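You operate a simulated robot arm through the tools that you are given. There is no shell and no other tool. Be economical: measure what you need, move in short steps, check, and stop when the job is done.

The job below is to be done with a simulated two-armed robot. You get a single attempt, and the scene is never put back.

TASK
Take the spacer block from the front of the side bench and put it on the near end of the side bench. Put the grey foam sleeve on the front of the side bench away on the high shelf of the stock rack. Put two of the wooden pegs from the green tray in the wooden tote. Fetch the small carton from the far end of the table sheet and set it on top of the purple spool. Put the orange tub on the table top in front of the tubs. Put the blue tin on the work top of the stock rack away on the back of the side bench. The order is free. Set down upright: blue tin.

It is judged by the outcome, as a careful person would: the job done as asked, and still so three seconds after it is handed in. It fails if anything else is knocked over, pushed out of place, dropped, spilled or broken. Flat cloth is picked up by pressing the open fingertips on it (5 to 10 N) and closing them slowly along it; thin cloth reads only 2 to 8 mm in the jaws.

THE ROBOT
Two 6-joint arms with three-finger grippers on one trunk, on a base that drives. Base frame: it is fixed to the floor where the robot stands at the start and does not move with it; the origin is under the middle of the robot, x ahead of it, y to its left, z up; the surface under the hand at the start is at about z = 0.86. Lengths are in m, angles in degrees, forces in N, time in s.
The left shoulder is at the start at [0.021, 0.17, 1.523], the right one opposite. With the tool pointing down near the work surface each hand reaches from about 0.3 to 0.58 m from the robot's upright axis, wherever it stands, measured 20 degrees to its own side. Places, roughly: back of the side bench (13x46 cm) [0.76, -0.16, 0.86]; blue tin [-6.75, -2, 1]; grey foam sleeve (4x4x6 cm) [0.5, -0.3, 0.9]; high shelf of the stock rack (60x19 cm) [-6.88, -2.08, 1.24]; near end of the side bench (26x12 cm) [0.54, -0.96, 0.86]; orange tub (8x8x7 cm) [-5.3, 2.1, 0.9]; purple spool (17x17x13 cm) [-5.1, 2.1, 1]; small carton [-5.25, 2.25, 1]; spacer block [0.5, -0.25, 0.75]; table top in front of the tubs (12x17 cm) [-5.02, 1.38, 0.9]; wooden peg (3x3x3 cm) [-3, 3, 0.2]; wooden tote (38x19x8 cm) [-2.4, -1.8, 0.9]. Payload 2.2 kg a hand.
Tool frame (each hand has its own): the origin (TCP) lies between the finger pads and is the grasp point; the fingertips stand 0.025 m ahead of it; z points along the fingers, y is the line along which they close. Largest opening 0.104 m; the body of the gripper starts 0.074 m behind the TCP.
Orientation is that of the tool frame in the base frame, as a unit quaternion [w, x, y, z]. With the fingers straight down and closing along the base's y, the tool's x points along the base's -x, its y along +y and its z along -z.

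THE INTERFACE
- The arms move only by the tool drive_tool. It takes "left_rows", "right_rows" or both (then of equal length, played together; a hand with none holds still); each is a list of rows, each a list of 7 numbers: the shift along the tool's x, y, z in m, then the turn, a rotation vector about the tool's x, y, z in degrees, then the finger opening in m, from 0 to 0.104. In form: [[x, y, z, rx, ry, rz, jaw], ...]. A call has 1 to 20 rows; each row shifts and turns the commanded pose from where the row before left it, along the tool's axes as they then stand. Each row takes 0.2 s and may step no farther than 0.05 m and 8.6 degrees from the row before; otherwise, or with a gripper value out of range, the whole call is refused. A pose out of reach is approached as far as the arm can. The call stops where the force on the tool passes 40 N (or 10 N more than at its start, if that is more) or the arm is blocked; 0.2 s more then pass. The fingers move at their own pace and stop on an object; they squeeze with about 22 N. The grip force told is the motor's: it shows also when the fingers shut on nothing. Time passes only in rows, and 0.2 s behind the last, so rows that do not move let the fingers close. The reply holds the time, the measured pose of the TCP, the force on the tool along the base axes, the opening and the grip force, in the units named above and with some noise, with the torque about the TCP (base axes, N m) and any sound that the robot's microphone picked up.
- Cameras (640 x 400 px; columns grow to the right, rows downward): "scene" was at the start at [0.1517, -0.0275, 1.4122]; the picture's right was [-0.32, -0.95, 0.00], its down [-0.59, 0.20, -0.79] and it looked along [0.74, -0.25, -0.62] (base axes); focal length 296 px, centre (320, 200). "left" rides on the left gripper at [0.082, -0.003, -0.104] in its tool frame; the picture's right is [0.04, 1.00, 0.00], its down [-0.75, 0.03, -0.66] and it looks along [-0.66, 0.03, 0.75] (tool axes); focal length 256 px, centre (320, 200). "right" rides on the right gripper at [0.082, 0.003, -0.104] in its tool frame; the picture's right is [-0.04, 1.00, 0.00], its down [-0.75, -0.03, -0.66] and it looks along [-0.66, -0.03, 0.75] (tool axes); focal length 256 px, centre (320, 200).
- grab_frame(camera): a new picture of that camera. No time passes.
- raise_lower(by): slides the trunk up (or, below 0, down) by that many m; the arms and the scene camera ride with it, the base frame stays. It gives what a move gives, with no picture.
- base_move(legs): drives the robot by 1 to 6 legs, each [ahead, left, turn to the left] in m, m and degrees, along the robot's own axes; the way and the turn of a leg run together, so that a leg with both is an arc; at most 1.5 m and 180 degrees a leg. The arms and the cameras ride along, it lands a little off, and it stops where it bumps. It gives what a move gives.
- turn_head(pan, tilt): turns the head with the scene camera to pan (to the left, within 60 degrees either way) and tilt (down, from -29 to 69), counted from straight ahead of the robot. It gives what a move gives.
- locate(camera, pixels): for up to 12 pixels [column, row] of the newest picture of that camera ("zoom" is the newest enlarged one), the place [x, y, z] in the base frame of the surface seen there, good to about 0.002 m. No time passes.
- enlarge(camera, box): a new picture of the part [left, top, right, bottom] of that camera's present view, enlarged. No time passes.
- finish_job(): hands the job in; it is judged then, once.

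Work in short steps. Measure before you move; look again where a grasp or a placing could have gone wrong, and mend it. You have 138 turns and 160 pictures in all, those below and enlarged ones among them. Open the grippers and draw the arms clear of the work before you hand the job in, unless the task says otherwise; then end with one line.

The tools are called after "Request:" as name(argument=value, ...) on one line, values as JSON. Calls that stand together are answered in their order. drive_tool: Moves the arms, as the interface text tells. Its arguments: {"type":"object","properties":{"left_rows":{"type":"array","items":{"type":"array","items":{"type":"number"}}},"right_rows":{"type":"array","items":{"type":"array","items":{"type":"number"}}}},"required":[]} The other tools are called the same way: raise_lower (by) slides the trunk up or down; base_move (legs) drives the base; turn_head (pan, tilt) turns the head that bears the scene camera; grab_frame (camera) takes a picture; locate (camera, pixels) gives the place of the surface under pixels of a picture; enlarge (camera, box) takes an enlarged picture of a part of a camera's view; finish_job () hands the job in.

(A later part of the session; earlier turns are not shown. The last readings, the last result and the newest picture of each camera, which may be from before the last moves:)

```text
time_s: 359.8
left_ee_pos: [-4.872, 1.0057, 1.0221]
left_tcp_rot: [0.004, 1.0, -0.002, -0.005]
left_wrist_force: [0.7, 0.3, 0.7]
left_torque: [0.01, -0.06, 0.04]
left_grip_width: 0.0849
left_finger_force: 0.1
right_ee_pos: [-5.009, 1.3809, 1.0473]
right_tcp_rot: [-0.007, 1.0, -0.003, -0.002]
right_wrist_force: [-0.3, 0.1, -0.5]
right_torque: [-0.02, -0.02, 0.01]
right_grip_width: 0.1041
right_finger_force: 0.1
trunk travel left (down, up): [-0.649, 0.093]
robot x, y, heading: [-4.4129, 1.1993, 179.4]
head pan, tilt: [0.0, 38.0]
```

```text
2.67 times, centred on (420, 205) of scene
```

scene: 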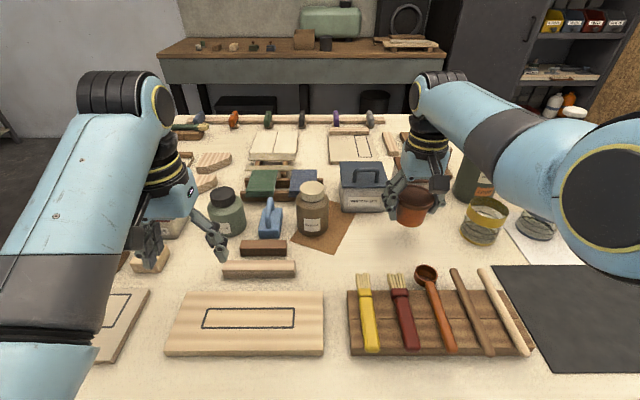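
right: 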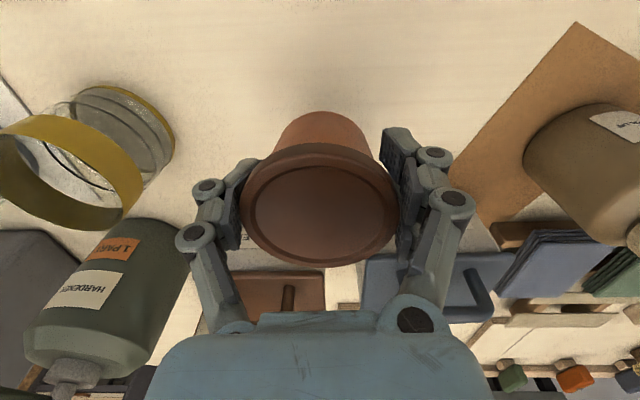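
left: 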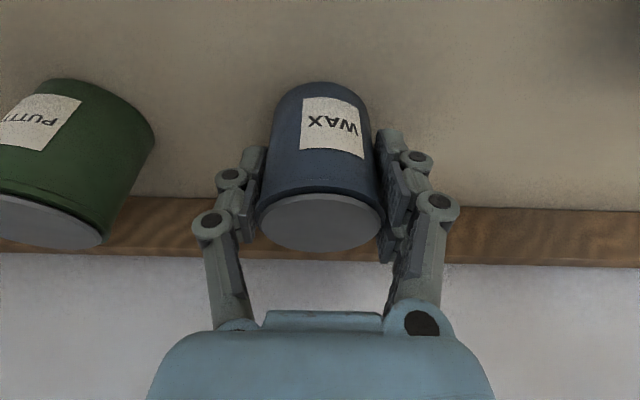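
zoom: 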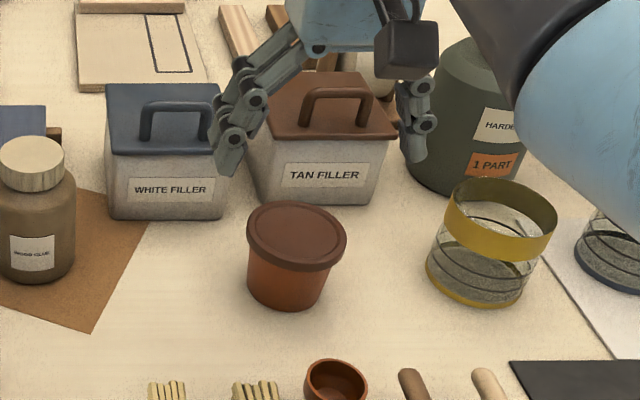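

Tub placed. I raise the trunk, tuck the right hand and back out to look for the green tray.

Request:
drive_tool(right_rows=[[0.045, 0, 0, 0, 0, 0, 0.104], [0.045, 0, 0, 0, 0, 0, 0.104], [0.045, 0, 0, 0, 0, 0, 0.104], [0.045, 0, 0, 0, 0, 0, 0.104], [0.02, -0.02, 0, 0, 0, 0, 0.104]])

Request:
raise_lower(by=0.09)

Request:
base_move(legs=[[-0.12, 0.5, 0], [0, 1.3, 0], [0, 0, -90]])

Request:
turn_head(pan=-20, tilt=20)

Request:
grab_frame(camera="scene")

```text
time_s: 361.0
left_ee_pos: [-4.8704, 1.0048, 1.0224]
left_tcp_rot: [0.003, 1.0, 0.0, -0.005]
left_wrist_force: [0.6, 0.6, 0.8]
left_torque: [-0.01, -0.02, 0.03]
left_grip_width: 0.085
left_finger_force: 0.1
right_ee_pos: [-4.8141, 1.4014, 1.0267]
right_tcp_rot: [-0.016, 1.0, -0.004, -0.007]
right_wrist_force: [0.5, -0.8, -0.5]
right_torque: [-0.02, 0.01, 0.02]
right_grip_width: 0.1041
right_finger_force: 0.0
right hand out of reach, approached as far as the arm can: row 4, 5
trunk travel left (down, up): [-0.649, 0.093]
robot x, y, heading: [-4.4146, 1.2027, 180.0]
head pan, tilt: [0.0, 38.0]
```

```text
time_s: 362.2
left_ee_pos: [-4.8712, 1.0054, 1.1127]
left_tcp_rot: [0.003, 1.0, -0.001, -0.004]
left_wrist_force: [-1.0, -0.3, 0.0]
left_torque: [-0.02, 0.0, 0.0]
left_grip_width: 0.0849
left_finger_force: 0.0
right_ee_pos: [-4.812, 1.4023, 1.1142]
right_tcp_rot: [-0.016, 1.0, -0.005, -0.002]
right_wrist_force: [-0.6, 0.1, -0.2]
right_torque: [-0.02, 0.07, -0.01]
right_grip_width: 0.104
right_finger_force: 0.0
trunk travel left (down, up): [-0.739, 0.003]
robot x, y, heading: [-4.4158, 1.2005, 179.7]
head pan, tilt: [0.0, 38.0]
```

```text
time_s: 375.3
left_ee_pos: [-4.497, -0.1708, 1.1117]
left_tcp_rot: [-0.002, 0.707, -0.707, -0.005]
left_wrist_force: [-0.8, 0.2, 0.6]
left_torque: [-0.01, 0.03, -0.01]
left_grip_width: 0.0849
left_finger_force: 0.1
right_ee_pos: [-4.0995, -0.2269, 1.1155]
right_tcp_rot: [0.013, -0.705, 0.709, -0.009]
right_wrist_force: [-0.3, 0.4, 0.1]
right_torque: [0.04, 0.01, -0.04]
right_grip_width: 0.1039
right_finger_force: 0.0
trunk travel left (down, up): [-0.739, 0.003]
robot x, y, heading: [-4.2975, -0.6241, 90.3]
head pan, tilt: [0.0, 38.0]
```

```text
time_s: 376.1
left_ee_pos: [-4.4963, -0.1705, 1.1124]
left_tcp_rot: [-0.001, 0.707, -0.707, -0.006]
left_wrist_force: [0.3, 0.3, -0.3]
left_torque: [0.0, -0.01, 0.01]
left_grip_width: 0.0851
left_finger_force: 0.0
right_ee_pos: [-4.0986, -0.2275, 1.1139]
right_tcp_rot: [0.015, -0.705, 0.709, -0.01]
right_wrist_force: [0.1, -0.5, 0.4]
right_torque: [0.01, -0.03, 0.06]
right_grip_width: 0.104
right_finger_force: 0.0
trunk travel left (down, up): [-0.739, 0.003]
robot x, y, heading: [-4.3019, -0.6232, 89.8]
head pan, tilt: [-20.0, 20.0]
```

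```text
64 pictures are left
```

scene: 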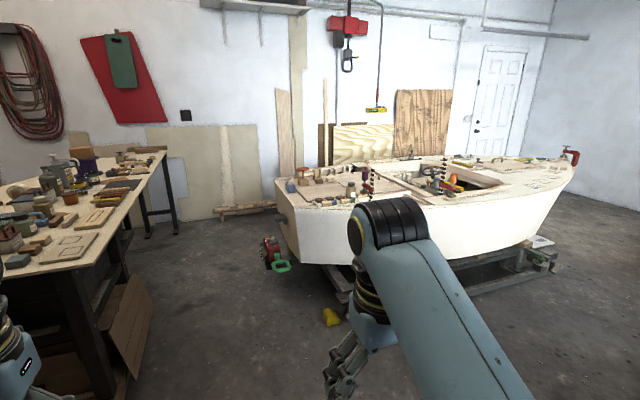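

No tray from here. I drive up the aisle facing +y to look behind the boat.

Request:
base_move(legs=[[1.15, 0, 0], [0, 0.07, 0], [1.4, 0, 0]])

Request:
turn_head(pan=-58, tilt=25)

Request:
grab_frame(camera="scene")

```text
time_s: 389.1
left_ee_pos: [-4.5715, 2.357, 1.111]
left_tcp_rot: [-0.001, 0.708, -0.706, -0.005]
left_wrist_force: [0.1, 0.4, 0.5]
left_torque: [0.02, 0.02, -0.02]
left_grip_width: 0.0848
left_finger_force: 0.1
right_ee_pos: [-4.1731, 2.3023, 1.1147]
right_tcp_rot: [0.013, -0.706, 0.708, -0.01]
right_wrist_force: [0.7, 0.5, -1.1]
right_torque: [-0.02, -0.03, 0.0]
right_grip_width: 0.1041
right_finger_force: 0.0
trunk travel left (down, up): [-0.739, 0.003]
robot x, y, heading: [-4.3733, 1.8999, 90.0]
head pan, tilt: [-20.0, 20.0]
```

```text
time_s: 390.1
left_ee_pos: [-4.5695, 2.3569, 1.1134]
left_tcp_rot: [-0.001, 0.708, -0.706, -0.006]
left_wrist_force: [0.3, 0.3, -1.2]
left_torque: [0.03, 0.04, 0.04]
left_grip_width: 0.085
left_finger_force: 0.0
right_ee_pos: [-4.1721, 2.3006, 1.1149]
right_tcp_rot: [0.014, -0.706, 0.708, -0.011]
right_wrist_force: [-0.1, -0.1, -0.9]
right_torque: [0.0, -0.02, -0.01]
right_grip_width: 0.1041
right_finger_force: 0.0
trunk travel left (down, up): [-0.739, 0.003]
robot x, y, heading: [-4.3731, 1.9021, 90.3]
head pan, tilt: [-58.0, 25.0]
```

```text
63 pictures are left
```

scene: 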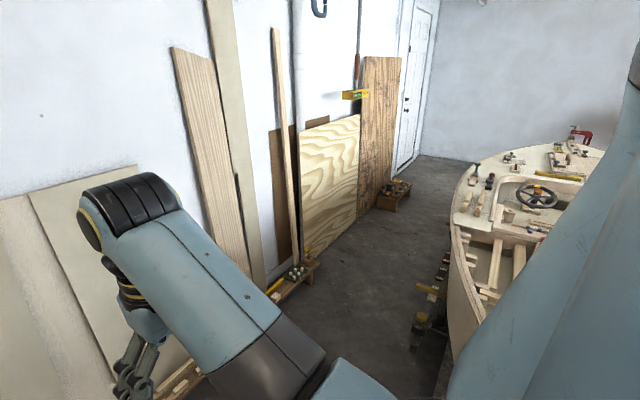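

Low wall trestles at (295,275) and (395,190). I zoom and locate them.

Request:
enlarge(camera="scene", box=[240, 160, 460, 320])

Request:
locate(camera="scene", pixels=[[295, 272], [310, 265], [280, 287], [397, 188], [180, 385], [440, 300], [345, 300], [300, 300], [420, 240], [470, 220], [425, 330]])

```text
2.50 times, centred on (350, 240) of scene
```

zoom: 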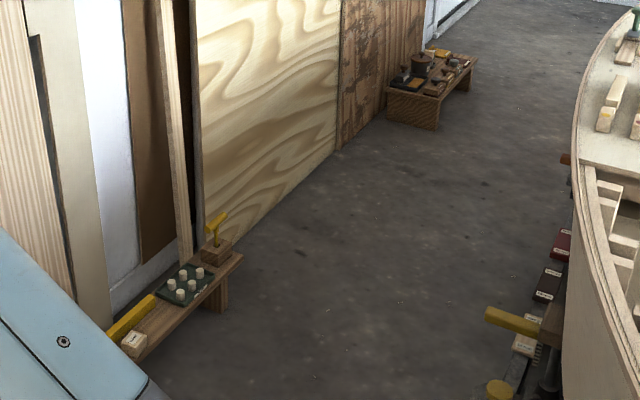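

```text
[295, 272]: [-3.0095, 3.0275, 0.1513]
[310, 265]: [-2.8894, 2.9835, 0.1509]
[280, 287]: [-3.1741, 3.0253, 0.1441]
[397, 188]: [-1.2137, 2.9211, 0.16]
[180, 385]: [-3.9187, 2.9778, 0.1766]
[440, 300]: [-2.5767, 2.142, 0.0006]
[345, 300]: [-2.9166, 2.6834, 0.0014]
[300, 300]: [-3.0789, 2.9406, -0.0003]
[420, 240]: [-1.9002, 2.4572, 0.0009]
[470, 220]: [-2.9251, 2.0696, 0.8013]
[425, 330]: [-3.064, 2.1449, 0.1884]
```

Green tray with pegs found at ≈(-3.01,3.03) on a low wall bench (z≈0.15). I drive into the aisle behind the boat, facing the wall.

Request:
base_move(legs=[[0.62, 0, 0], [0, -0.6, 0], [0, -0.55, 0]])

Request:
turn_head(pan=-15, tilt=62)

Request:
grab_frame(camera="scene")

```text
time_s: 399.5
left_ee_pos: [-3.3915, 2.9659, 1.1121]
left_tcp_rot: [0.0, -0.704, 0.71, 0.007]
left_wrist_force: [-0.4, -1.0, -0.2]
left_torque: [0.0, 0.01, -0.03]
left_grip_width: 0.085
left_finger_force: 0.0
right_ee_pos: [-2.994, 2.9063, 1.1143]
right_tcp_rot: [0.015, -0.701, 0.713, -0.01]
right_wrist_force: [0.1, 0.2, 0.0]
right_torque: [0.01, 0.02, -0.01]
right_grip_width: 0.104
right_finger_force: 0.0
trunk travel left (down, up): [-0.739, 0.003]
robot x, y, heading: [-3.2029, 2.51, 89.4]
head pan, tilt: [-58.0, 25.0]
```

```text
time_s: 400.6
left_ee_pos: [-3.3917, 2.9662, 1.1125]
left_tcp_rot: [0.0, -0.704, 0.71, 0.006]
left_wrist_force: [-0.2, -0.7, -0.5]
left_torque: [0.0, 0.0, -0.01]
left_grip_width: 0.0849
left_finger_force: 0.1
right_ee_pos: [-2.9939, 2.9053, 1.115]
right_tcp_rot: [0.014, -0.701, 0.713, -0.011]
right_wrist_force: [-1.0, 0.1, -0.2]
right_torque: [-0.02, 0.02, -0.01]
right_grip_width: 0.1041
right_finger_force: 0.0
trunk travel left (down, up): [-0.739, 0.003]
robot x, y, heading: [-3.1986, 2.5094, 89.3]
head pan, tilt: [-15.0, 62.0]
```

```text
61 pictures are left
```

scene: 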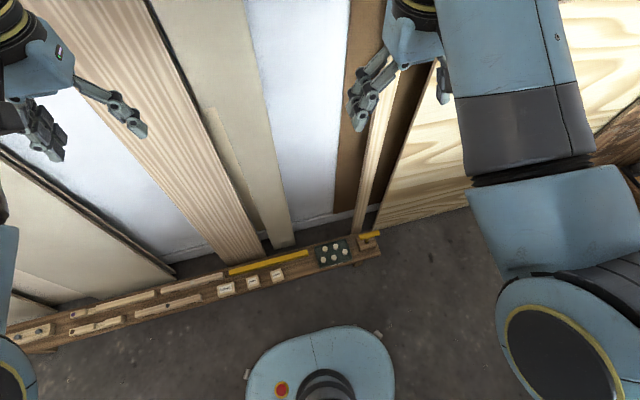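

Request:
enlarge(camera="scene", box=[260, 215, 400, 300])

Request:
locate(camera="scene", pixels=[[323, 248], [334, 244], [344, 250], [326, 258], [337, 256], [320, 327], [262, 345], [380, 345], [290, 243], [365, 240], [400, 220], [150, 270]])

```text
4.57 times, centred on (330, 258) of scene
```

zoom: 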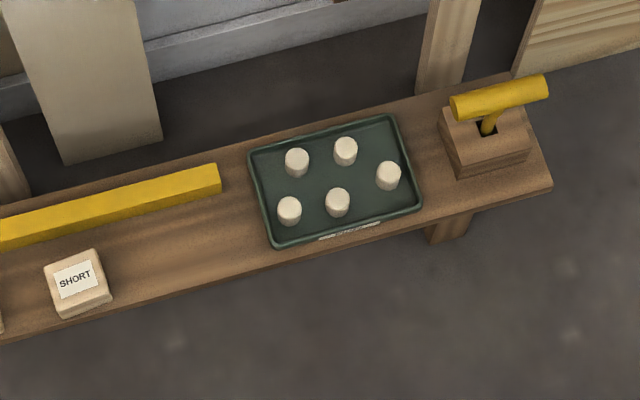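

```text
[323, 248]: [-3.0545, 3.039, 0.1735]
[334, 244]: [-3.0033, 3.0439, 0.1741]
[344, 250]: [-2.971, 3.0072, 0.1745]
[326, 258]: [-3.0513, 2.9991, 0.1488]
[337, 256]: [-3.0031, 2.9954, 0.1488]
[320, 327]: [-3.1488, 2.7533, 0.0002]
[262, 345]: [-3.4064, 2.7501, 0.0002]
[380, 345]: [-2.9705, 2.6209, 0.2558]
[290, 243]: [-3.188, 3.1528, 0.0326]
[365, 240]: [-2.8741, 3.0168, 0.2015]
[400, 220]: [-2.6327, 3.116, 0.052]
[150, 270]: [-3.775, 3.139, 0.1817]
```

Five pegs; peg C at zoom (388,176) has free room if I close along y. I tuck the left hand back slightly, level and rotate the right gripper 90°, then lower the trunk.

Request:
locate(camera="zoom", pixels=[[297, 155], [345, 145], [388, 170], [289, 204], [337, 195], [400, 150], [418, 207], [272, 245], [250, 150], [392, 117]])

Request:
drive_tool(left_rows=[[0.02, 0, 0, 0, 0, 0, 0.085], [0.02, 0, 0, 0, 0, 0, 0.085], [0.02, 0, 0, 0, 0, 0, 0.085], [0, 0, 0, 0, 0, 0, 0.085], [0, 0, 0, 0, 0, 0, 0.085], [0, 0, 0, 0, 0, 0, 0.085], [0, 0, 0, 0, 0, 0, 0.085], [0, 0, 0, 0, 0, 0, 0.085], [0, 0, 0, 0, 0, 0, 0.085], [0, 0, 0, 0, 0, 0, 0.085], [0, 0, 0, 0, 0, 0, 0.085], [0, 0, 0, 0, 0, 0, 0.085]], right_rows=[[0, 0, 0, -2, 0, 0, 0.104], [0, 0, 0, 0, 0, 8.2, 0.09], [0, 0, 0, 0, 0, 8.2, 0.08], [0, 0, 0, 0, 0, 8.2, 0.07], [0, 0, 0, 0, 0, 8.2, 0.06], [0, 0, 0, 0, 0, 8.2, 0.052], [0, 0, 0, 0, 0, 8.2, 0.052], [0, 0, 0, 0, 0, 8.2, 0.052], [0, 0, 0, 0, 0, 8.2, 0.052], [0, 0, 0, 0, 0, 8.2, 0.052], [0, 0, 0, 0, 0, 8.1, 0.052], [0, 0, 0, 0, 0, 8.1, 0.052]])

Request:
raise_lower(by=-0.4)

Request:
grab_frame(camera="scene")

```text
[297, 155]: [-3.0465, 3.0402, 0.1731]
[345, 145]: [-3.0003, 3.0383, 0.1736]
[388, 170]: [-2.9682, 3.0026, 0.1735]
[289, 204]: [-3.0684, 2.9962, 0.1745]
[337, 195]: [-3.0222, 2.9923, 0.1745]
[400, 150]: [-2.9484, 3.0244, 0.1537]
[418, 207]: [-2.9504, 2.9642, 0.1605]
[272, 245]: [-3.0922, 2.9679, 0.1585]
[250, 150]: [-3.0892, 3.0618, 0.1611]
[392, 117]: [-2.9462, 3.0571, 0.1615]
```

```text
time_s: 403.2
left_ee_pos: [-3.393, 2.9077, 1.1123]
left_tcp_rot: [0.0, -0.704, 0.71, 0.007]
left_wrist_force: [0.5, 0.3, 0.1]
left_torque: [0.02, -0.04, 0.01]
left_grip_width: 0.085
left_finger_force: 0.0
right_ee_pos: [-2.9941, 2.9072, 1.1141]
right_tcp_rot: [0.002, 0.009, 1.0, 0.005]
right_wrist_force: [0.1, -0.2, -0.4]
right_torque: [0.02, -0.01, 0.01]
right_grip_width: 0.0521
right_finger_force: 0.0
trunk travel left (down, up): [-0.739, 0.003]
robot x, y, heading: [-3.1989, 2.5098, 89.4]
head pan, tilt: [-15.0, 62.0]
```

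```text
time_s: 407.0
left_ee_pos: [-3.3994, 2.9036, 0.7078]
left_tcp_rot: [-0.006, -0.703, 0.711, 0.011]
left_wrist_force: [-0.1, 0.0, 0.4]
left_torque: [0.0, 0.03, 0.01]
left_grip_width: 0.0849
left_finger_force: 0.0
right_ee_pos: [-2.9948, 2.8902, 0.6807]
right_tcp_rot: [0.001, 0.008, 0.999, -0.038]
right_wrist_force: [-0.4, 1.1, 0.7]
right_torque: [0.01, -0.02, 0.03]
right_grip_width: 0.052
right_finger_force: 0.0
trunk travel left (down, up): [-0.339, 0.403]
robot x, y, heading: [-3.1981, 2.5097, 89.3]
head pan, tilt: [-15.0, 62.0]
```

```text
59 pictures are left
```

scene: 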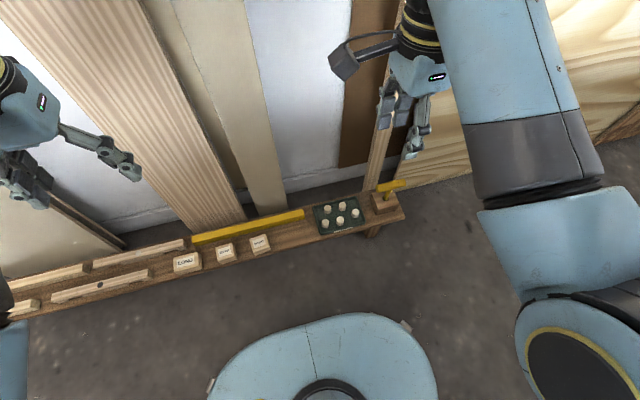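

The right arm shifted a bit extra during lowering (tilt ~4°); I look toward its elbow for contact.

Request:
turn_head(pan=-60, tilt=55)

Request:
grab_frame(camera="scene")

```text
time_s: 408.1
left_ee_pos: [-3.3993, 2.9058, 0.7075]
left_tcp_rot: [-0.005, -0.704, 0.71, 0.013]
left_wrist_force: [-0.4, -0.3, 0.4]
left_torque: [-0.01, 0.02, 0.01]
left_grip_width: 0.085
left_finger_force: 0.1
right_ee_pos: [-2.9954, 2.8903, 0.6804]
right_tcp_rot: [0.0, 0.008, 0.999, -0.038]
right_wrist_force: [1.0, 0.7, 0.3]
right_torque: [0.0, -0.01, -0.01]
right_grip_width: 0.0519
right_finger_force: 0.0
trunk travel left (down, up): [-0.339, 0.403]
robot x, y, heading: [-3.1987, 2.5115, 89.4]
head pan, tilt: [-60.0, 55.0]
```

```text
58 pictures are left
```

scene: 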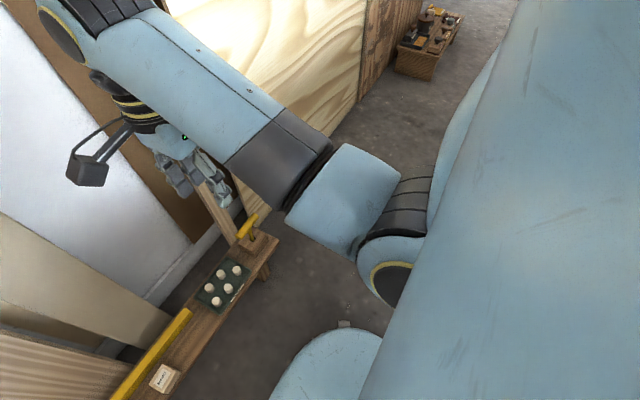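

Request:
locate(camera="scene", pixels=[[390, 280], [330, 360], [370, 260], [400, 210], [480, 150], [340, 320], [300, 380], [460, 250]])

```text
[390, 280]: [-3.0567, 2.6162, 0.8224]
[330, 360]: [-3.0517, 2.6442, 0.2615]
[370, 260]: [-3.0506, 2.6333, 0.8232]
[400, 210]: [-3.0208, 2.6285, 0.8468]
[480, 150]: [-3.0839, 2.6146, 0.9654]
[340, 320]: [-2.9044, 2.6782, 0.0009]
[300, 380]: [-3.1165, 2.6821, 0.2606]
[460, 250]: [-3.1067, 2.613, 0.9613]
```

Elbow is at z≈0.8, well above the base (0.26), nothing touching. Continue lowering 0.25 and look with the right camera.

Request:
raise_lower(by=-0.25)

Request:
turn_head(pan=-15, tilt=55)

Request:
grab_frame(camera="scene")

Request:
grab_frame(camera="right")

```text
time_s: 410.7
left_ee_pos: [-3.4253, 2.8978, 0.4517]
left_tcp_rot: [-0.034, -0.698, 0.715, 0.035]
left_wrist_force: [0.2, 0.0, 0.0]
left_torque: [-0.02, 0.03, 0.0]
left_grip_width: 0.0852
left_finger_force: 0.0
right_ee_pos: [-2.9969, 2.843, 0.3718]
right_tcp_rot: [0.0, 0.007, 0.991, -0.132]
right_wrist_force: [0.1, 0.1, 0.0]
right_torque: [-0.03, 0.02, 0.01]
right_grip_width: 0.0524
right_finger_force: 0.0
trunk travel left (down, up): [-0.089, 0.653]
robot x, y, heading: [-3.201, 2.5096, 89.4]
head pan, tilt: [-60.0, 55.0]
```

```text
time_s: 411.8
left_ee_pos: [-3.4253, 2.9009, 0.4536]
left_tcp_rot: [-0.032, -0.698, 0.714, 0.036]
left_wrist_force: [0.2, 0.0, 0.3]
left_torque: [0.02, 0.0, 0.04]
left_grip_width: 0.085
left_finger_force: 0.0
right_ee_pos: [-2.9959, 2.8418, 0.3712]
right_tcp_rot: [0.0, 0.007, 0.991, -0.132]
right_wrist_force: [0.4, -0.1, -0.5]
right_torque: [-0.02, -0.02, 0.01]
right_grip_width: 0.052
right_finger_force: 0.1
trunk travel left (down, up): [-0.089, 0.653]
robot x, y, heading: [-3.199, 2.5125, 89.5]
head pan, tilt: [-15.0, 55.0]
```

```text
57 pictures are left
```

scene: 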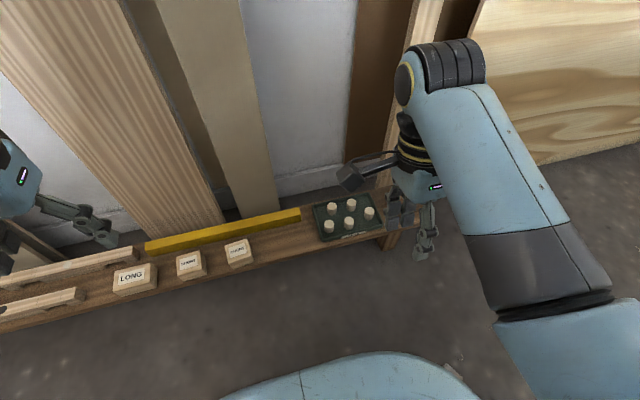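

```text
56 pictures are left
```

right: 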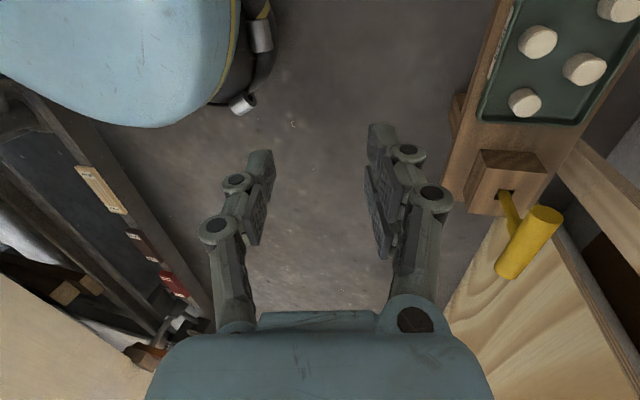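

Lowering tilts the right tool ~15° toward me. I level it and move it toward the tray while staying high.

Request:
drive_tool(right_rows=[[0, 0, 0, -7.6, 0, 0, 0.052], [0, 0, 0, -7.6, 0, 0, 0.052], [0, 0.03, 0, 0, 0, 0, 0.052], [-0.01, 0.04, 0, 0, 0, 0, 0.052], [-0.01, 0.04, 0, 0, 0, 0, 0.052], [0, 0, 0, 0, 0, 0, 0.052]])

Request:
grab_frame(camera="right")

Request:
grab_frame(camera="scene")

```text
time_s: 413.2
left_ee_pos: [-3.4255, 2.9019, 0.4528]
left_tcp_rot: [-0.031, -0.698, 0.714, 0.038]
left_wrist_force: [0.7, 0.2, 0.9]
left_torque: [0.01, -0.02, 0.01]
left_grip_width: 0.0847
left_finger_force: 0.0
right_ee_pos: [-2.9744, 2.9538, 0.3719]
right_tcp_rot: [0.002, 0.007, 1.0, 0.0]
right_wrist_force: [0.0, 0.9, 0.2]
right_torque: [-0.01, 0.02, 0.0]
right_grip_width: 0.052
right_finger_force: 0.0
trunk travel left (down, up): [-0.089, 0.653]
robot x, y, heading: [-3.1979, 2.5089, 89.1]
head pan, tilt: [-15.0, 55.0]
```

```text
55 pictures are left
```

right: 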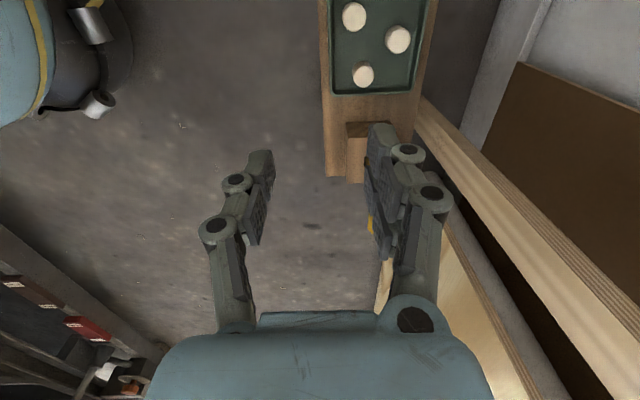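

```text
54 pictures are left
```

scene: 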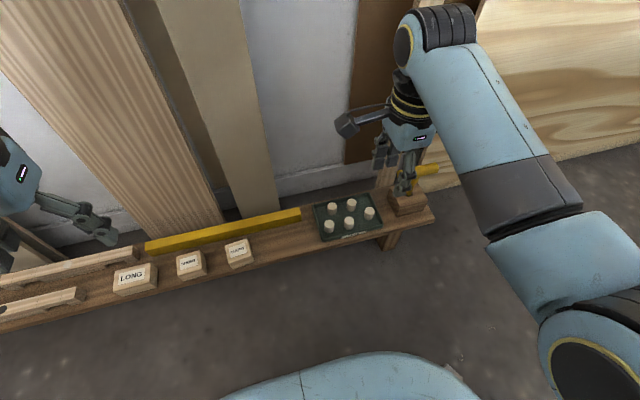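

Request:
locate(camera="right", pixels=[[353, 15], [398, 38], [363, 75], [430, 120], [480, 170], [365, 130], [350, 170], [530, 220], [460, 200], [375, 225]])

Request:
enlarge(camera="scene", box=[290, 150, 450, 260])

```text
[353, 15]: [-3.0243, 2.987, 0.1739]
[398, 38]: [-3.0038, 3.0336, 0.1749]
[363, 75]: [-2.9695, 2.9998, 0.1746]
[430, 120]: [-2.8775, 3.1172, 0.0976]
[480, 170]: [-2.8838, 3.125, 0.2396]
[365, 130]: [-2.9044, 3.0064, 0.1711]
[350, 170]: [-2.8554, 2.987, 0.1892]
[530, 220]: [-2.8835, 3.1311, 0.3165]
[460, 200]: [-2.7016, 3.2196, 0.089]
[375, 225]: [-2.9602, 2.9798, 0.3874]
```

```text
3.64 times, centred on (370, 205) of scene
```

zoom: 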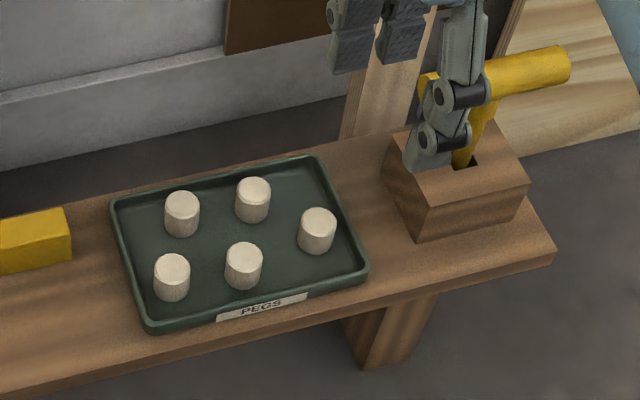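

Peg C top at (-2.9695,3.000). Move over it with opening 0.046 and descend partway.

Request:
drive_tool(right_rows=[[-0.005, 0.024, 0, 0, 0, 0, 0.046], [0, 0.024, 0, 0, 0, 0, 0.046], [0, 0, 0.04, 0, 0, 0, 0.046], [0, 0, 0.04, 0, 0, 0, 0.046], [0, 0, 0.03, 0, 0, 0, 0.046], [0, 0, 0, 0, 0, 0, 0.046]])

Request:
grab_frame(camera="right")

```text
time_s: 414.6
left_ee_pos: [-3.4248, 2.9047, 0.4554]
left_tcp_rot: [-0.029, -0.698, 0.714, 0.038]
left_wrist_force: [-0.4, 0.5, -0.3]
left_torque: [-0.02, -0.01, -0.02]
left_grip_width: 0.0851
left_finger_force: 0.1
right_ee_pos: [-2.9688, 2.9988, 0.2608]
right_tcp_rot: [0.002, 0.008, 1.0, 0.0]
right_wrist_force: [0.2, -0.1, 0.4]
right_torque: [0.02, 0.0, 0.06]
right_grip_width: 0.046
right_finger_force: 0.0
trunk travel left (down, up): [-0.089, 0.653]
robot x, y, heading: [-3.2017, 2.5132, 89.7]
head pan, tilt: [-15.0, 55.0]
```

```text
52 pictures are left
```

right: 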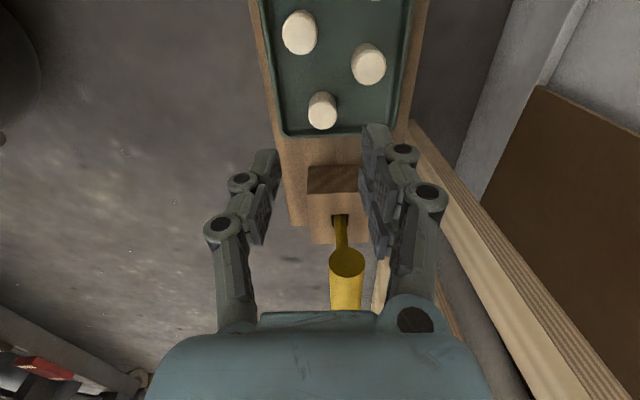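

Request:
locate(camera="right", pixels=[[347, 262], [345, 290], [323, 108], [340, 225], [310, 120], [334, 105]])

```text
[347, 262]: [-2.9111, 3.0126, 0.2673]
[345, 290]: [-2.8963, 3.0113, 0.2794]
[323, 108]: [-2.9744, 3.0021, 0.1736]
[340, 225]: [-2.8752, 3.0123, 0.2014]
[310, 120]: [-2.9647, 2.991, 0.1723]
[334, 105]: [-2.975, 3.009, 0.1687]
```

Mallet end at x -2.911 is clear of the palm. Descend to z≈0.186.

Request:
drive_tool(right_rows=[[0.001, 0.002, 0.03, 0, 0, 0, 0.046], [0, 0, 0.03, 0, 0, 0, 0.046], [0, 0, 0.015, 0, 0, 0, 0.046], [0, 0, 0, 0, 0, 0, 0.046]])

Request:
grab_frame(camera="right")

```text
time_s: 415.6
left_ee_pos: [-3.4267, 2.9047, 0.4552]
left_tcp_rot: [-0.029, -0.698, 0.714, 0.04]
left_wrist_force: [-0.1, 0.4, -0.3]
left_torque: [-0.02, 0.0, -0.02]
left_grip_width: 0.0846
left_finger_force: 0.1
right_ee_pos: [-2.9678, 3.0011, 0.1862]
right_tcp_rot: [0.003, 0.007, 1.0, -0.001]
right_wrist_force: [0.7, -0.2, 0.8]
right_torque: [0.05, 0.0, 0.01]
right_grip_width: 0.0458
right_finger_force: 0.1
trunk travel left (down, up): [-0.089, 0.653]
robot x, y, heading: [-3.1993, 2.5117, 89.4]
head pan, tilt: [-15.0, 55.0]
```

```text
51 pictures are left
```

right: 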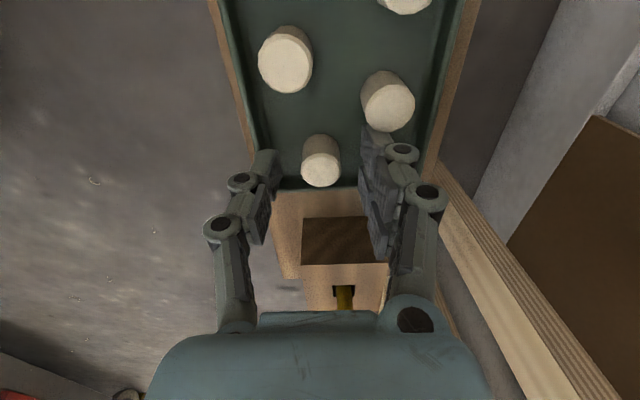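

Peg C is between the fingers. Close and lift.

Request:
drive_tool(right_rows=[[0, 0, 0, 0, 0, 0, 0.03], [0, 0, 0, 0, 0, 0, 0.018], [0, 0, 0, 0, 0, 0, 0.015], [0, 0, 0, 0, 0, 0, 0.015], [0, 0, -0.02, 0, 0, 0, 0.015], [0, 0, -0.04, 0, 0, 0, 0.015], [0, 0, -0.05, 0, 0, 0, 0.015], [0, 0, -0.05, 0, 0, 0, 0.015], [0, -0.04, -0.02, 0, 0, 0, 0.015], [0, -0.05, 0, 0, 0, 0, 0.015]])

Request:
grab_frame(camera="right")

```text
time_s: 417.8
left_ee_pos: [-3.4258, 2.9059, 0.4558]
left_tcp_rot: [-0.027, -0.699, 0.714, 0.041]
left_wrist_force: [-0.5, 0.4, -0.2]
left_torque: [0.0, -0.03, 0.0]
left_grip_width: 0.0851
left_finger_force: 0.0
right_ee_pos: [-2.9704, 2.9088, 0.3678]
right_tcp_rot: [0.002, 0.007, 1.0, 0.0]
right_wrist_force: [0.8, 1.0, -0.3]
right_torque: [-0.02, 0.03, 0.01]
right_grip_width: 0.02
right_finger_force: 21.9
trunk travel left (down, up): [-0.089, 0.653]
robot x, y, heading: [-3.2005, 2.5065, 89.6]
head pan, tilt: [-15.0, 55.0]
```

```text
50 pictures are left
```

right: 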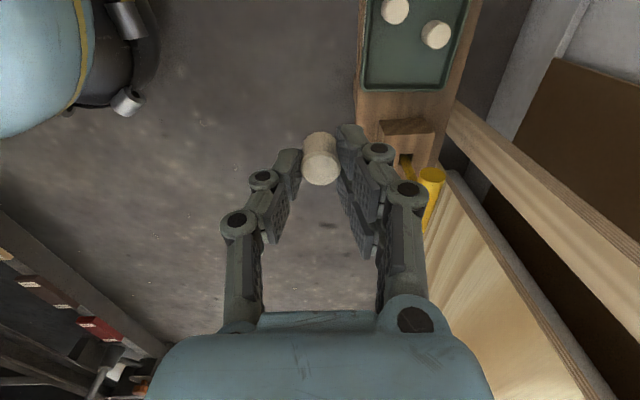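

Peg held (diameter 2 cm). I shift the base right 0.38 m so the left hand can take a second peg, levelling the left tool.

Request:
base_move(legs=[[0, -0.38, 0]])

Request:
drive_tool(left_rows=[[0, 0, 0, 5.5, 1.2, 0, 0.06], [0, 0, 0, 0, 0, 0, 0.045], [0, 0, 0, 0, 0, 0, 0.045]])

Request:
grab_frame(camera="left")

```text
time_s: 420.2
left_ee_pos: [-3.0435, 2.9028, 0.455]
left_tcp_rot: [-0.028, -0.699, 0.713, 0.041]
left_wrist_force: [0.1, 0.0, -0.4]
left_torque: [-0.02, 0.01, 0.02]
left_grip_width: 0.085
left_finger_force: 0.0
right_ee_pos: [-2.5883, 2.9065, 0.3681]
right_tcp_rot: [0.002, 0.008, 1.0, 0.0]
right_wrist_force: [0.5, 0.4, 0.0]
right_torque: [-0.01, 0.0, 0.03]
right_grip_width: 0.0204
right_finger_force: 21.9
trunk travel left (down, up): [-0.089, 0.653]
robot x, y, heading: [-2.8164, 2.5065, 89.4]
head pan, tilt: [-15.0, 55.0]
```

```text
time_s: 421.0
left_ee_pos: [-3.0426, 2.9023, 0.4409]
left_tcp_rot: [-0.002, -0.7, 0.715, 0.001]
left_wrist_force: [0.5, -0.4, 0.2]
left_torque: [0.03, 0.03, -0.02]
left_grip_width: 0.045
left_finger_force: 0.1
left hand out of reach, approached as far as the arm can: row 1
right_ee_pos: [-2.5897, 2.9051, 0.3674]
right_tcp_rot: [0.001, 0.007, 1.0, 0.0]
right_wrist_force: [0.3, 0.5, 0.2]
right_torque: [-0.02, -0.02, 0.02]
right_grip_width: 0.02
right_finger_force: 21.7
trunk travel left (down, up): [-0.089, 0.653]
robot x, y, heading: [-2.8167, 2.5056, 89.4]
head pan, tilt: [-15.0, 55.0]
```

```text
49 pictures are left
```

left: 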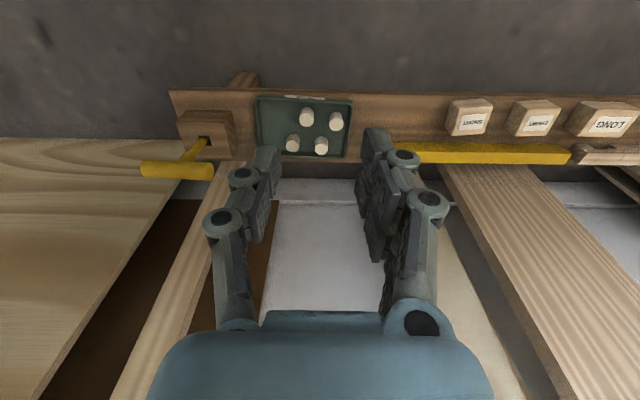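

Request:
locate(camera="left", pixels=[[307, 121], [336, 125], [292, 148], [321, 151], [304, 117], [340, 118]])

```text
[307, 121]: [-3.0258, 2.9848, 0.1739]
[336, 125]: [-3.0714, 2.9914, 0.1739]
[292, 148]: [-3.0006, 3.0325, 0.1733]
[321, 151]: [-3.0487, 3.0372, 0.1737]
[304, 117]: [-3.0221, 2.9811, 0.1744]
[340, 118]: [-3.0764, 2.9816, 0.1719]
```

Peg E at ≈(-3.024,2.988). Move the left hand over it and descend partway.

Request:
drive_tool(left_rows=[[-0.043, -0.01, 0, 0, 0, 0, 0.045], [-0.043, -0.0105, 0, 0, 0, 0, 0.045], [0, 0, 0.045, 0, 0, 0, 0.045], [0, 0, 0.045, 0, 0, 0, 0.045], [0, 0, 0.045, 0, 0, 0, 0.045], [0, 0, 0.045, 0, 0, 0, 0.045], [0, 0, 0, 0, 0, 0, 0.045]])

Request:
grab_frame(camera="left")

```text
time_s: 422.6
left_ee_pos: [-3.0202, 2.9872, 0.2597]
left_tcp_rot: [-0.001, -0.7, 0.714, 0.0]
left_wrist_force: [-0.2, 0.0, -0.2]
left_torque: [-0.03, 0.01, 0.02]
left_grip_width: 0.045
left_finger_force: 0.1
right_ee_pos: [-2.5899, 2.9052, 0.3678]
right_tcp_rot: [0.002, 0.007, 1.0, 0.0]
right_wrist_force: [0.2, -0.5, 0.6]
right_torque: [-0.04, 0.0, -0.03]
right_grip_width: 0.0201
right_finger_force: 21.8
trunk travel left (down, up): [-0.089, 0.653]
robot x, y, heading: [-2.8197, 2.5063, 89.6]
head pan, tilt: [-15.0, 55.0]
```

```text
48 pictures are left
```

left: 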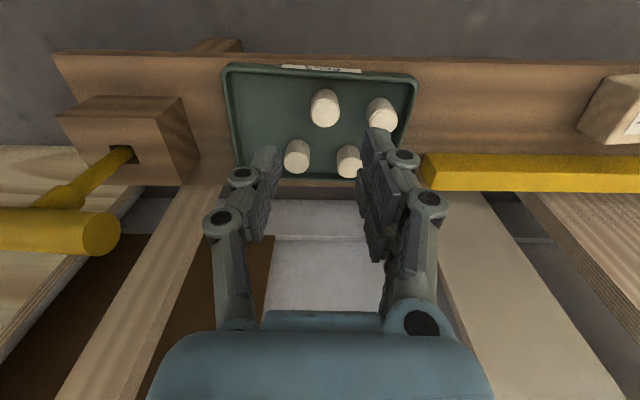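

Request:
locate(camera="left", pixels=[[324, 115], [314, 115], [335, 112], [324, 105], [382, 118]])

```text
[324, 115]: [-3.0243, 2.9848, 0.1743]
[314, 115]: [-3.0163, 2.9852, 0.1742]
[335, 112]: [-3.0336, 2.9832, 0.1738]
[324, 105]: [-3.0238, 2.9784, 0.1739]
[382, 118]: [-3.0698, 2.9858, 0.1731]
```

Request:
drive_tool(left_rows=[[0.001, 0.001, 0.03, 0, 0, 0, 0.045], [0, 0, 0.03, 0, 0, 0, 0.045], [0, 0, 0.014, 0, 0, 0, 0.045], [0, 0, 0, 0, 0, 0, 0.045], [0, 0, 0, 0, 0, 0, 0.03], [0, 0, 0, 0, 0, 0, 0.018], [0, 0, 0, 0, 0, 0, 0.015], [0, 0, 0, 0, 0, 0, 0.015]])

Request:
grab_frame(camera="left")

```text
time_s: 424.4
left_ee_pos: [-3.0224, 2.9856, 0.1858]
left_tcp_rot: [-0.001, -0.699, 0.715, 0.0]
left_wrist_force: [0.0, 0.0, 0.3]
left_torque: [-0.01, 0.0, 0.01]
left_grip_width: 0.0205
left_finger_force: 21.8
right_ee_pos: [-2.59, 2.9052, 0.3675]
right_tcp_rot: [0.002, 0.007, 1.0, 0.0]
right_wrist_force: [0.1, 0.1, 0.1]
right_torque: [-0.01, 0.01, 0.0]
right_grip_width: 0.0203
right_finger_force: 22.2
trunk travel left (down, up): [-0.089, 0.653]
robot x, y, heading: [-2.8209, 2.5055, 89.6]
head pan, tilt: [-15.0, 55.0]
```

```text
47 pictures are left
```

left: 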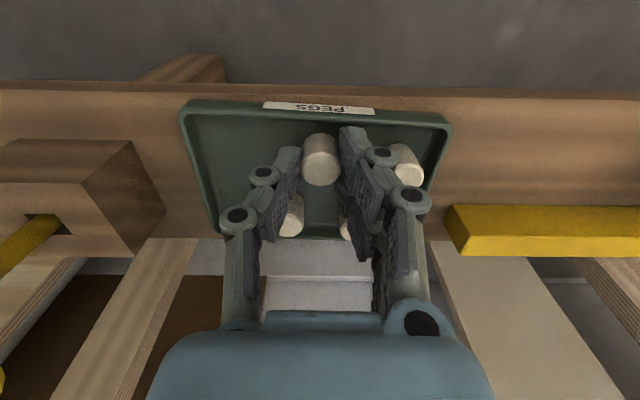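

Gripped (0.0205). Lift straight up, then pull back and raise the trunk.

Request:
drive_tool(left_rows=[[0, 0, -0.02, 0, 0, 0, 0.015], [0, 0, -0.04, 0, 0, 0, 0.015], [0, 0, -0.045, 0, 0, 0, 0.015], [0, 0, -0.045, 0, 0, 0, 0.015], [0.04, 0, -0.02, 0, 0, 0, 0.015], [0.045, 0, 0, 0, 0, 0, 0.015]])

Request:
grab_frame(camera="left")

Request:
raise_lower(by=0.6)

```text
time_s: 425.8
left_ee_pos: [-3.0218, 2.8994, 0.3578]
left_tcp_rot: [-0.001, -0.699, 0.715, -0.001]
left_wrist_force: [-0.1, 0.0, 0.6]
left_torque: [-0.03, -0.01, 0.01]
left_grip_width: 0.0206
left_finger_force: 22.5
right_ee_pos: [-2.5894, 2.9053, 0.3669]
right_tcp_rot: [0.001, 0.007, 1.0, 0.0]
right_wrist_force: [0.0, 0.0, -0.6]
right_torque: [-0.01, 0.02, 0.03]
right_grip_width: 0.0204
right_finger_force: 22.2
trunk travel left (down, up): [-0.089, 0.653]
robot x, y, heading: [-2.8166, 2.5071, 89.7]
head pan, tilt: [-15.0, 55.0]
```

```text
46 pictures are left
```

left: 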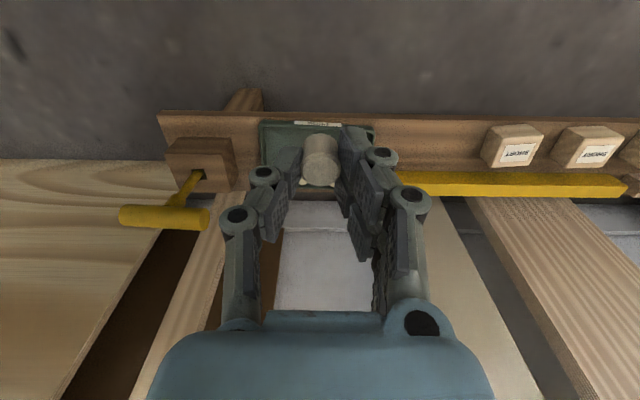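

```text
refused: 0.6 is not a number from -0.4 to 0.4
```

Both pegs held. Raise the trunk in two steps and leave the aisle.

Request:
raise_lower(by=0.4)

Request:
raise_lower(by=0.25)

Request:
base_move(legs=[[0, 1.0, 0], [0, 0.53, 0.5]])

```text
time_s: 429.6
left_ee_pos: [-3.0226, 2.9018, 0.7572]
left_tcp_rot: [-0.003, -0.699, 0.715, -0.001]
left_wrist_force: [-0.1, 0.3, -0.4]
left_torque: [-0.01, -0.01, -0.02]
left_grip_width: 0.0202
left_finger_force: 22.5
right_ee_pos: [-2.5902, 2.906, 0.7673]
right_tcp_rot: [0.002, 0.007, 1.0, 0.0]
right_wrist_force: [-0.1, 0.1, -0.1]
right_torque: [-0.02, -0.04, -0.01]
right_grip_width: 0.0205
right_finger_force: 21.8
trunk travel left (down, up): [-0.489, 0.253]
robot x, y, heading: [-2.8204, 2.5075, 89.3]
head pan, tilt: [-15.0, 55.0]
```

```text
time_s: 432.2
left_ee_pos: [-3.024, 2.901, 1.0073]
left_tcp_rot: [-0.002, -0.7, 0.714, 0.0]
left_wrist_force: [-0.8, 0.8, 0.0]
left_torque: [-0.01, 0.01, -0.02]
left_grip_width: 0.0203
left_finger_force: 21.9
right_ee_pos: [-2.5899, 2.9061, 1.0184]
right_tcp_rot: [0.002, 0.007, 1.0, 0.0]
right_wrist_force: [0.5, 0.6, -0.7]
right_torque: [0.0, -0.02, 0.0]
right_grip_width: 0.0204
right_finger_force: 22.0
trunk travel left (down, up): [-0.739, 0.003]
robot x, y, heading: [-2.819, 2.5092, 89.6]
head pan, tilt: [-15.0, 55.0]
```

```text
time_s: 440.2
left_ee_pos: [-4.581, 2.9159, 1.0078]
left_tcp_rot: [-0.002, -0.703, 0.711, -0.002]
left_wrist_force: [-0.1, 0.3, 0.1]
left_torque: [0.0, -0.01, 0.01]
left_grip_width: 0.0204
left_finger_force: 22.2
right_ee_pos: [-4.1495, 2.9239, 1.0184]
right_tcp_rot: [0.002, 0.001, 1.0, -0.001]
right_wrist_force: [0.0, -0.8, -0.6]
right_torque: [-0.01, 0.03, -0.02]
right_grip_width: 0.0203
right_finger_force: 21.9
trunk travel left (down, up): [-0.739, 0.003]
robot x, y, heading: [-4.3744, 2.5251, 89.8]
head pan, tilt: [-15.0, 55.0]
```

Request:
base_move(legs=[[-1.5, 0, 0], [-0.55, 0, 0], [0, -0.09, 0], [-1.5, 0, 0], [-0.1, 0, 0], [0, 0, 180]])

Request:
base_move(legs=[[0, 1.5, 0]])

Request:
turn_head(pan=10, tilt=35)

Request:
grab_frame(camera="scene")

```text
time_s: 466.1
left_ee_pos: [-4.1928, -1.5316, 1.0074]
left_tcp_rot: [0.0, 0.74, 0.673, 0.001]
left_wrist_force: [0.4, -0.6, 0.8]
left_torque: [-0.02, 0.0, -0.01]
left_grip_width: 0.0204
left_finger_force: 22.6
right_ee_pos: [-4.6263, -1.5039, 1.0178]
right_tcp_rot: [0.001, 0.999, -0.044, -0.001]
right_wrist_force: [0.4, 0.9, -0.7]
right_torque: [0.01, -0.01, 0.01]
right_grip_width: 0.0207
right_finger_force: 21.7
trunk travel left (down, up): [-0.739, 0.003]
robot x, y, heading: [-4.3682, -1.1276, -94.9]
head pan, tilt: [-15.0, 55.0]
```

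```text
time_s: 473.5
left_ee_pos: [-2.704, -1.657, 1.0078]
left_tcp_rot: [-0.001, 0.741, 0.671, 0.002]
left_wrist_force: [-0.3, 0.9, -0.1]
left_torque: [0.0, 0.01, 0.0]
left_grip_width: 0.0204
left_finger_force: 22.4
right_ee_pos: [-3.1373, -1.6289, 1.0187]
right_tcp_rot: [0.0, 0.999, -0.045, -0.001]
right_wrist_force: [-0.4, -0.7, -1.3]
right_torque: [0.0, -0.02, 0.02]
right_grip_width: 0.0207
right_finger_force: 22.2
trunk travel left (down, up): [-0.739, 0.003]
robot x, y, heading: [-2.8837, -1.2495, -95.1]
head pan, tilt: [-15.0, 55.0]
```

```text
time_s: 474.4
left_ee_pos: [-2.7047, -1.6575, 1.0083]
left_tcp_rot: [0.0, 0.741, 0.672, 0.002]
left_wrist_force: [-0.5, 0.2, 0.0]
left_torque: [-0.02, -0.01, 0.01]
left_grip_width: 0.0202
left_finger_force: 22.1
right_ee_pos: [-3.1382, -1.6272, 1.018]
right_tcp_rot: [-0.001, 0.999, -0.045, -0.002]
right_wrist_force: [0.0, 0.1, 0.9]
right_torque: [0.04, -0.01, 0.02]
right_grip_width: 0.0206
right_finger_force: 21.8
trunk travel left (down, up): [-0.739, 0.003]
robot x, y, heading: [-2.8779, -1.2463, -94.8]
head pan, tilt: [10.0, 35.0]
```

```text
45 pictures are left
5 turns are left
```

scene: 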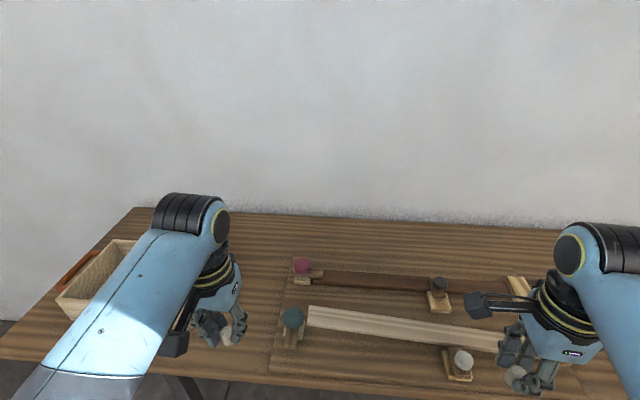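

Five turns remain, so I combine steps: locate the tote now, straighten up beside it and take pictures.

Request:
locate(camera="scene", pixels=[[58, 297], [115, 241], [134, 243], [100, 270], [90, 290], [75, 316], [70, 270], [105, 255], [80, 280], [120, 262], [30, 340], [240, 370]])

Request:
base_move(legs=[[0, 0.26, 4.8]])

Request:
turn_head(pan=15, tilt=42)

Request:
grab_frame(camera="scene")

Request:
grab_frame(camera="left")

```text
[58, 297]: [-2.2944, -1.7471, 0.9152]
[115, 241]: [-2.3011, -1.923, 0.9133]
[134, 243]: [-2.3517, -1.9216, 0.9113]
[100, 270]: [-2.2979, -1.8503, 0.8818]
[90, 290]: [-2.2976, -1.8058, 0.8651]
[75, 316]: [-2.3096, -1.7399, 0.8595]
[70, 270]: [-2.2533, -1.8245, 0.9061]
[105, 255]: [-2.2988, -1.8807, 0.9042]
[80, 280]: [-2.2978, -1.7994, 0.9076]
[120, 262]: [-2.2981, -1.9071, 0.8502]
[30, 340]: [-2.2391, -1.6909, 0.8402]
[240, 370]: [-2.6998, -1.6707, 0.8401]
```

```text
time_s: 476.3
left_ee_pos: [-2.4111, -1.6531, 1.0082]
left_tcp_rot: [0.0, 0.711, 0.703, 0.001]
left_wrist_force: [-0.9, -0.4, 0.0]
left_torque: [-0.02, 0.04, 0.0]
left_grip_width: 0.0205
left_finger_force: 21.6
right_ee_pos: [-2.844, -1.6597, 1.0183]
right_tcp_rot: [0.0, 1.0, -0.004, -0.003]
right_wrist_force: [0.7, 0.0, 0.6]
right_torque: [0.0, 0.0, 0.03]
right_grip_width: 0.0209
right_finger_force: 22.4
trunk travel left (down, up): [-0.739, 0.003]
robot x, y, heading: [-2.6223, -1.2615, -90.5]
head pan, tilt: [10.0, 35.0]
```

```text
time_s: 476.9
left_ee_pos: [-2.4122, -1.654, 1.0074]
left_tcp_rot: [0.0, 0.712, 0.702, 0.002]
left_wrist_force: [0.4, -0.2, 1.2]
left_torque: [-0.03, -0.04, 0.02]
left_grip_width: 0.0205
left_finger_force: 21.9
right_ee_pos: [-2.8439, -1.6605, 1.0191]
right_tcp_rot: [0.0, 1.0, -0.003, -0.001]
right_wrist_force: [0.2, 0.3, -0.1]
right_torque: [0.0, 0.01, -0.05]
right_grip_width: 0.0204
right_finger_force: 22.2
trunk travel left (down, up): [-0.739, 0.003]
robot x, y, heading: [-2.6184, -1.2635, -90.2]
head pan, tilt: [15.0, 42.0]
```

```text
44 pictures are left
```

scene: 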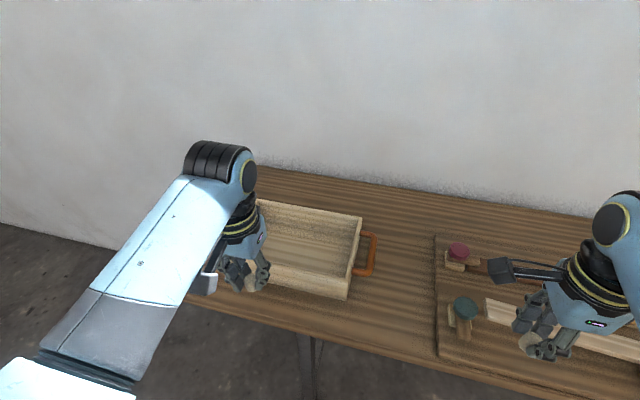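

```text
43 pictures are left
4 turns are left
```

left: 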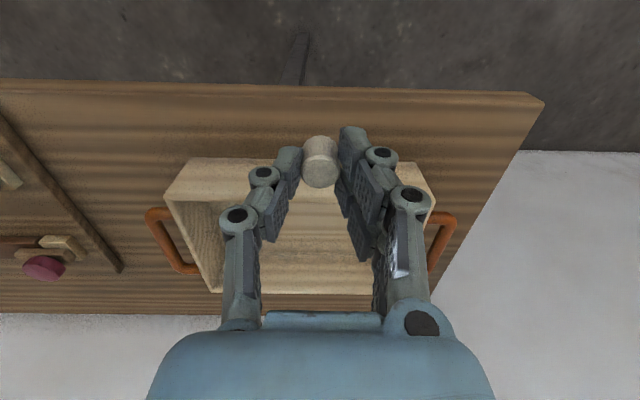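

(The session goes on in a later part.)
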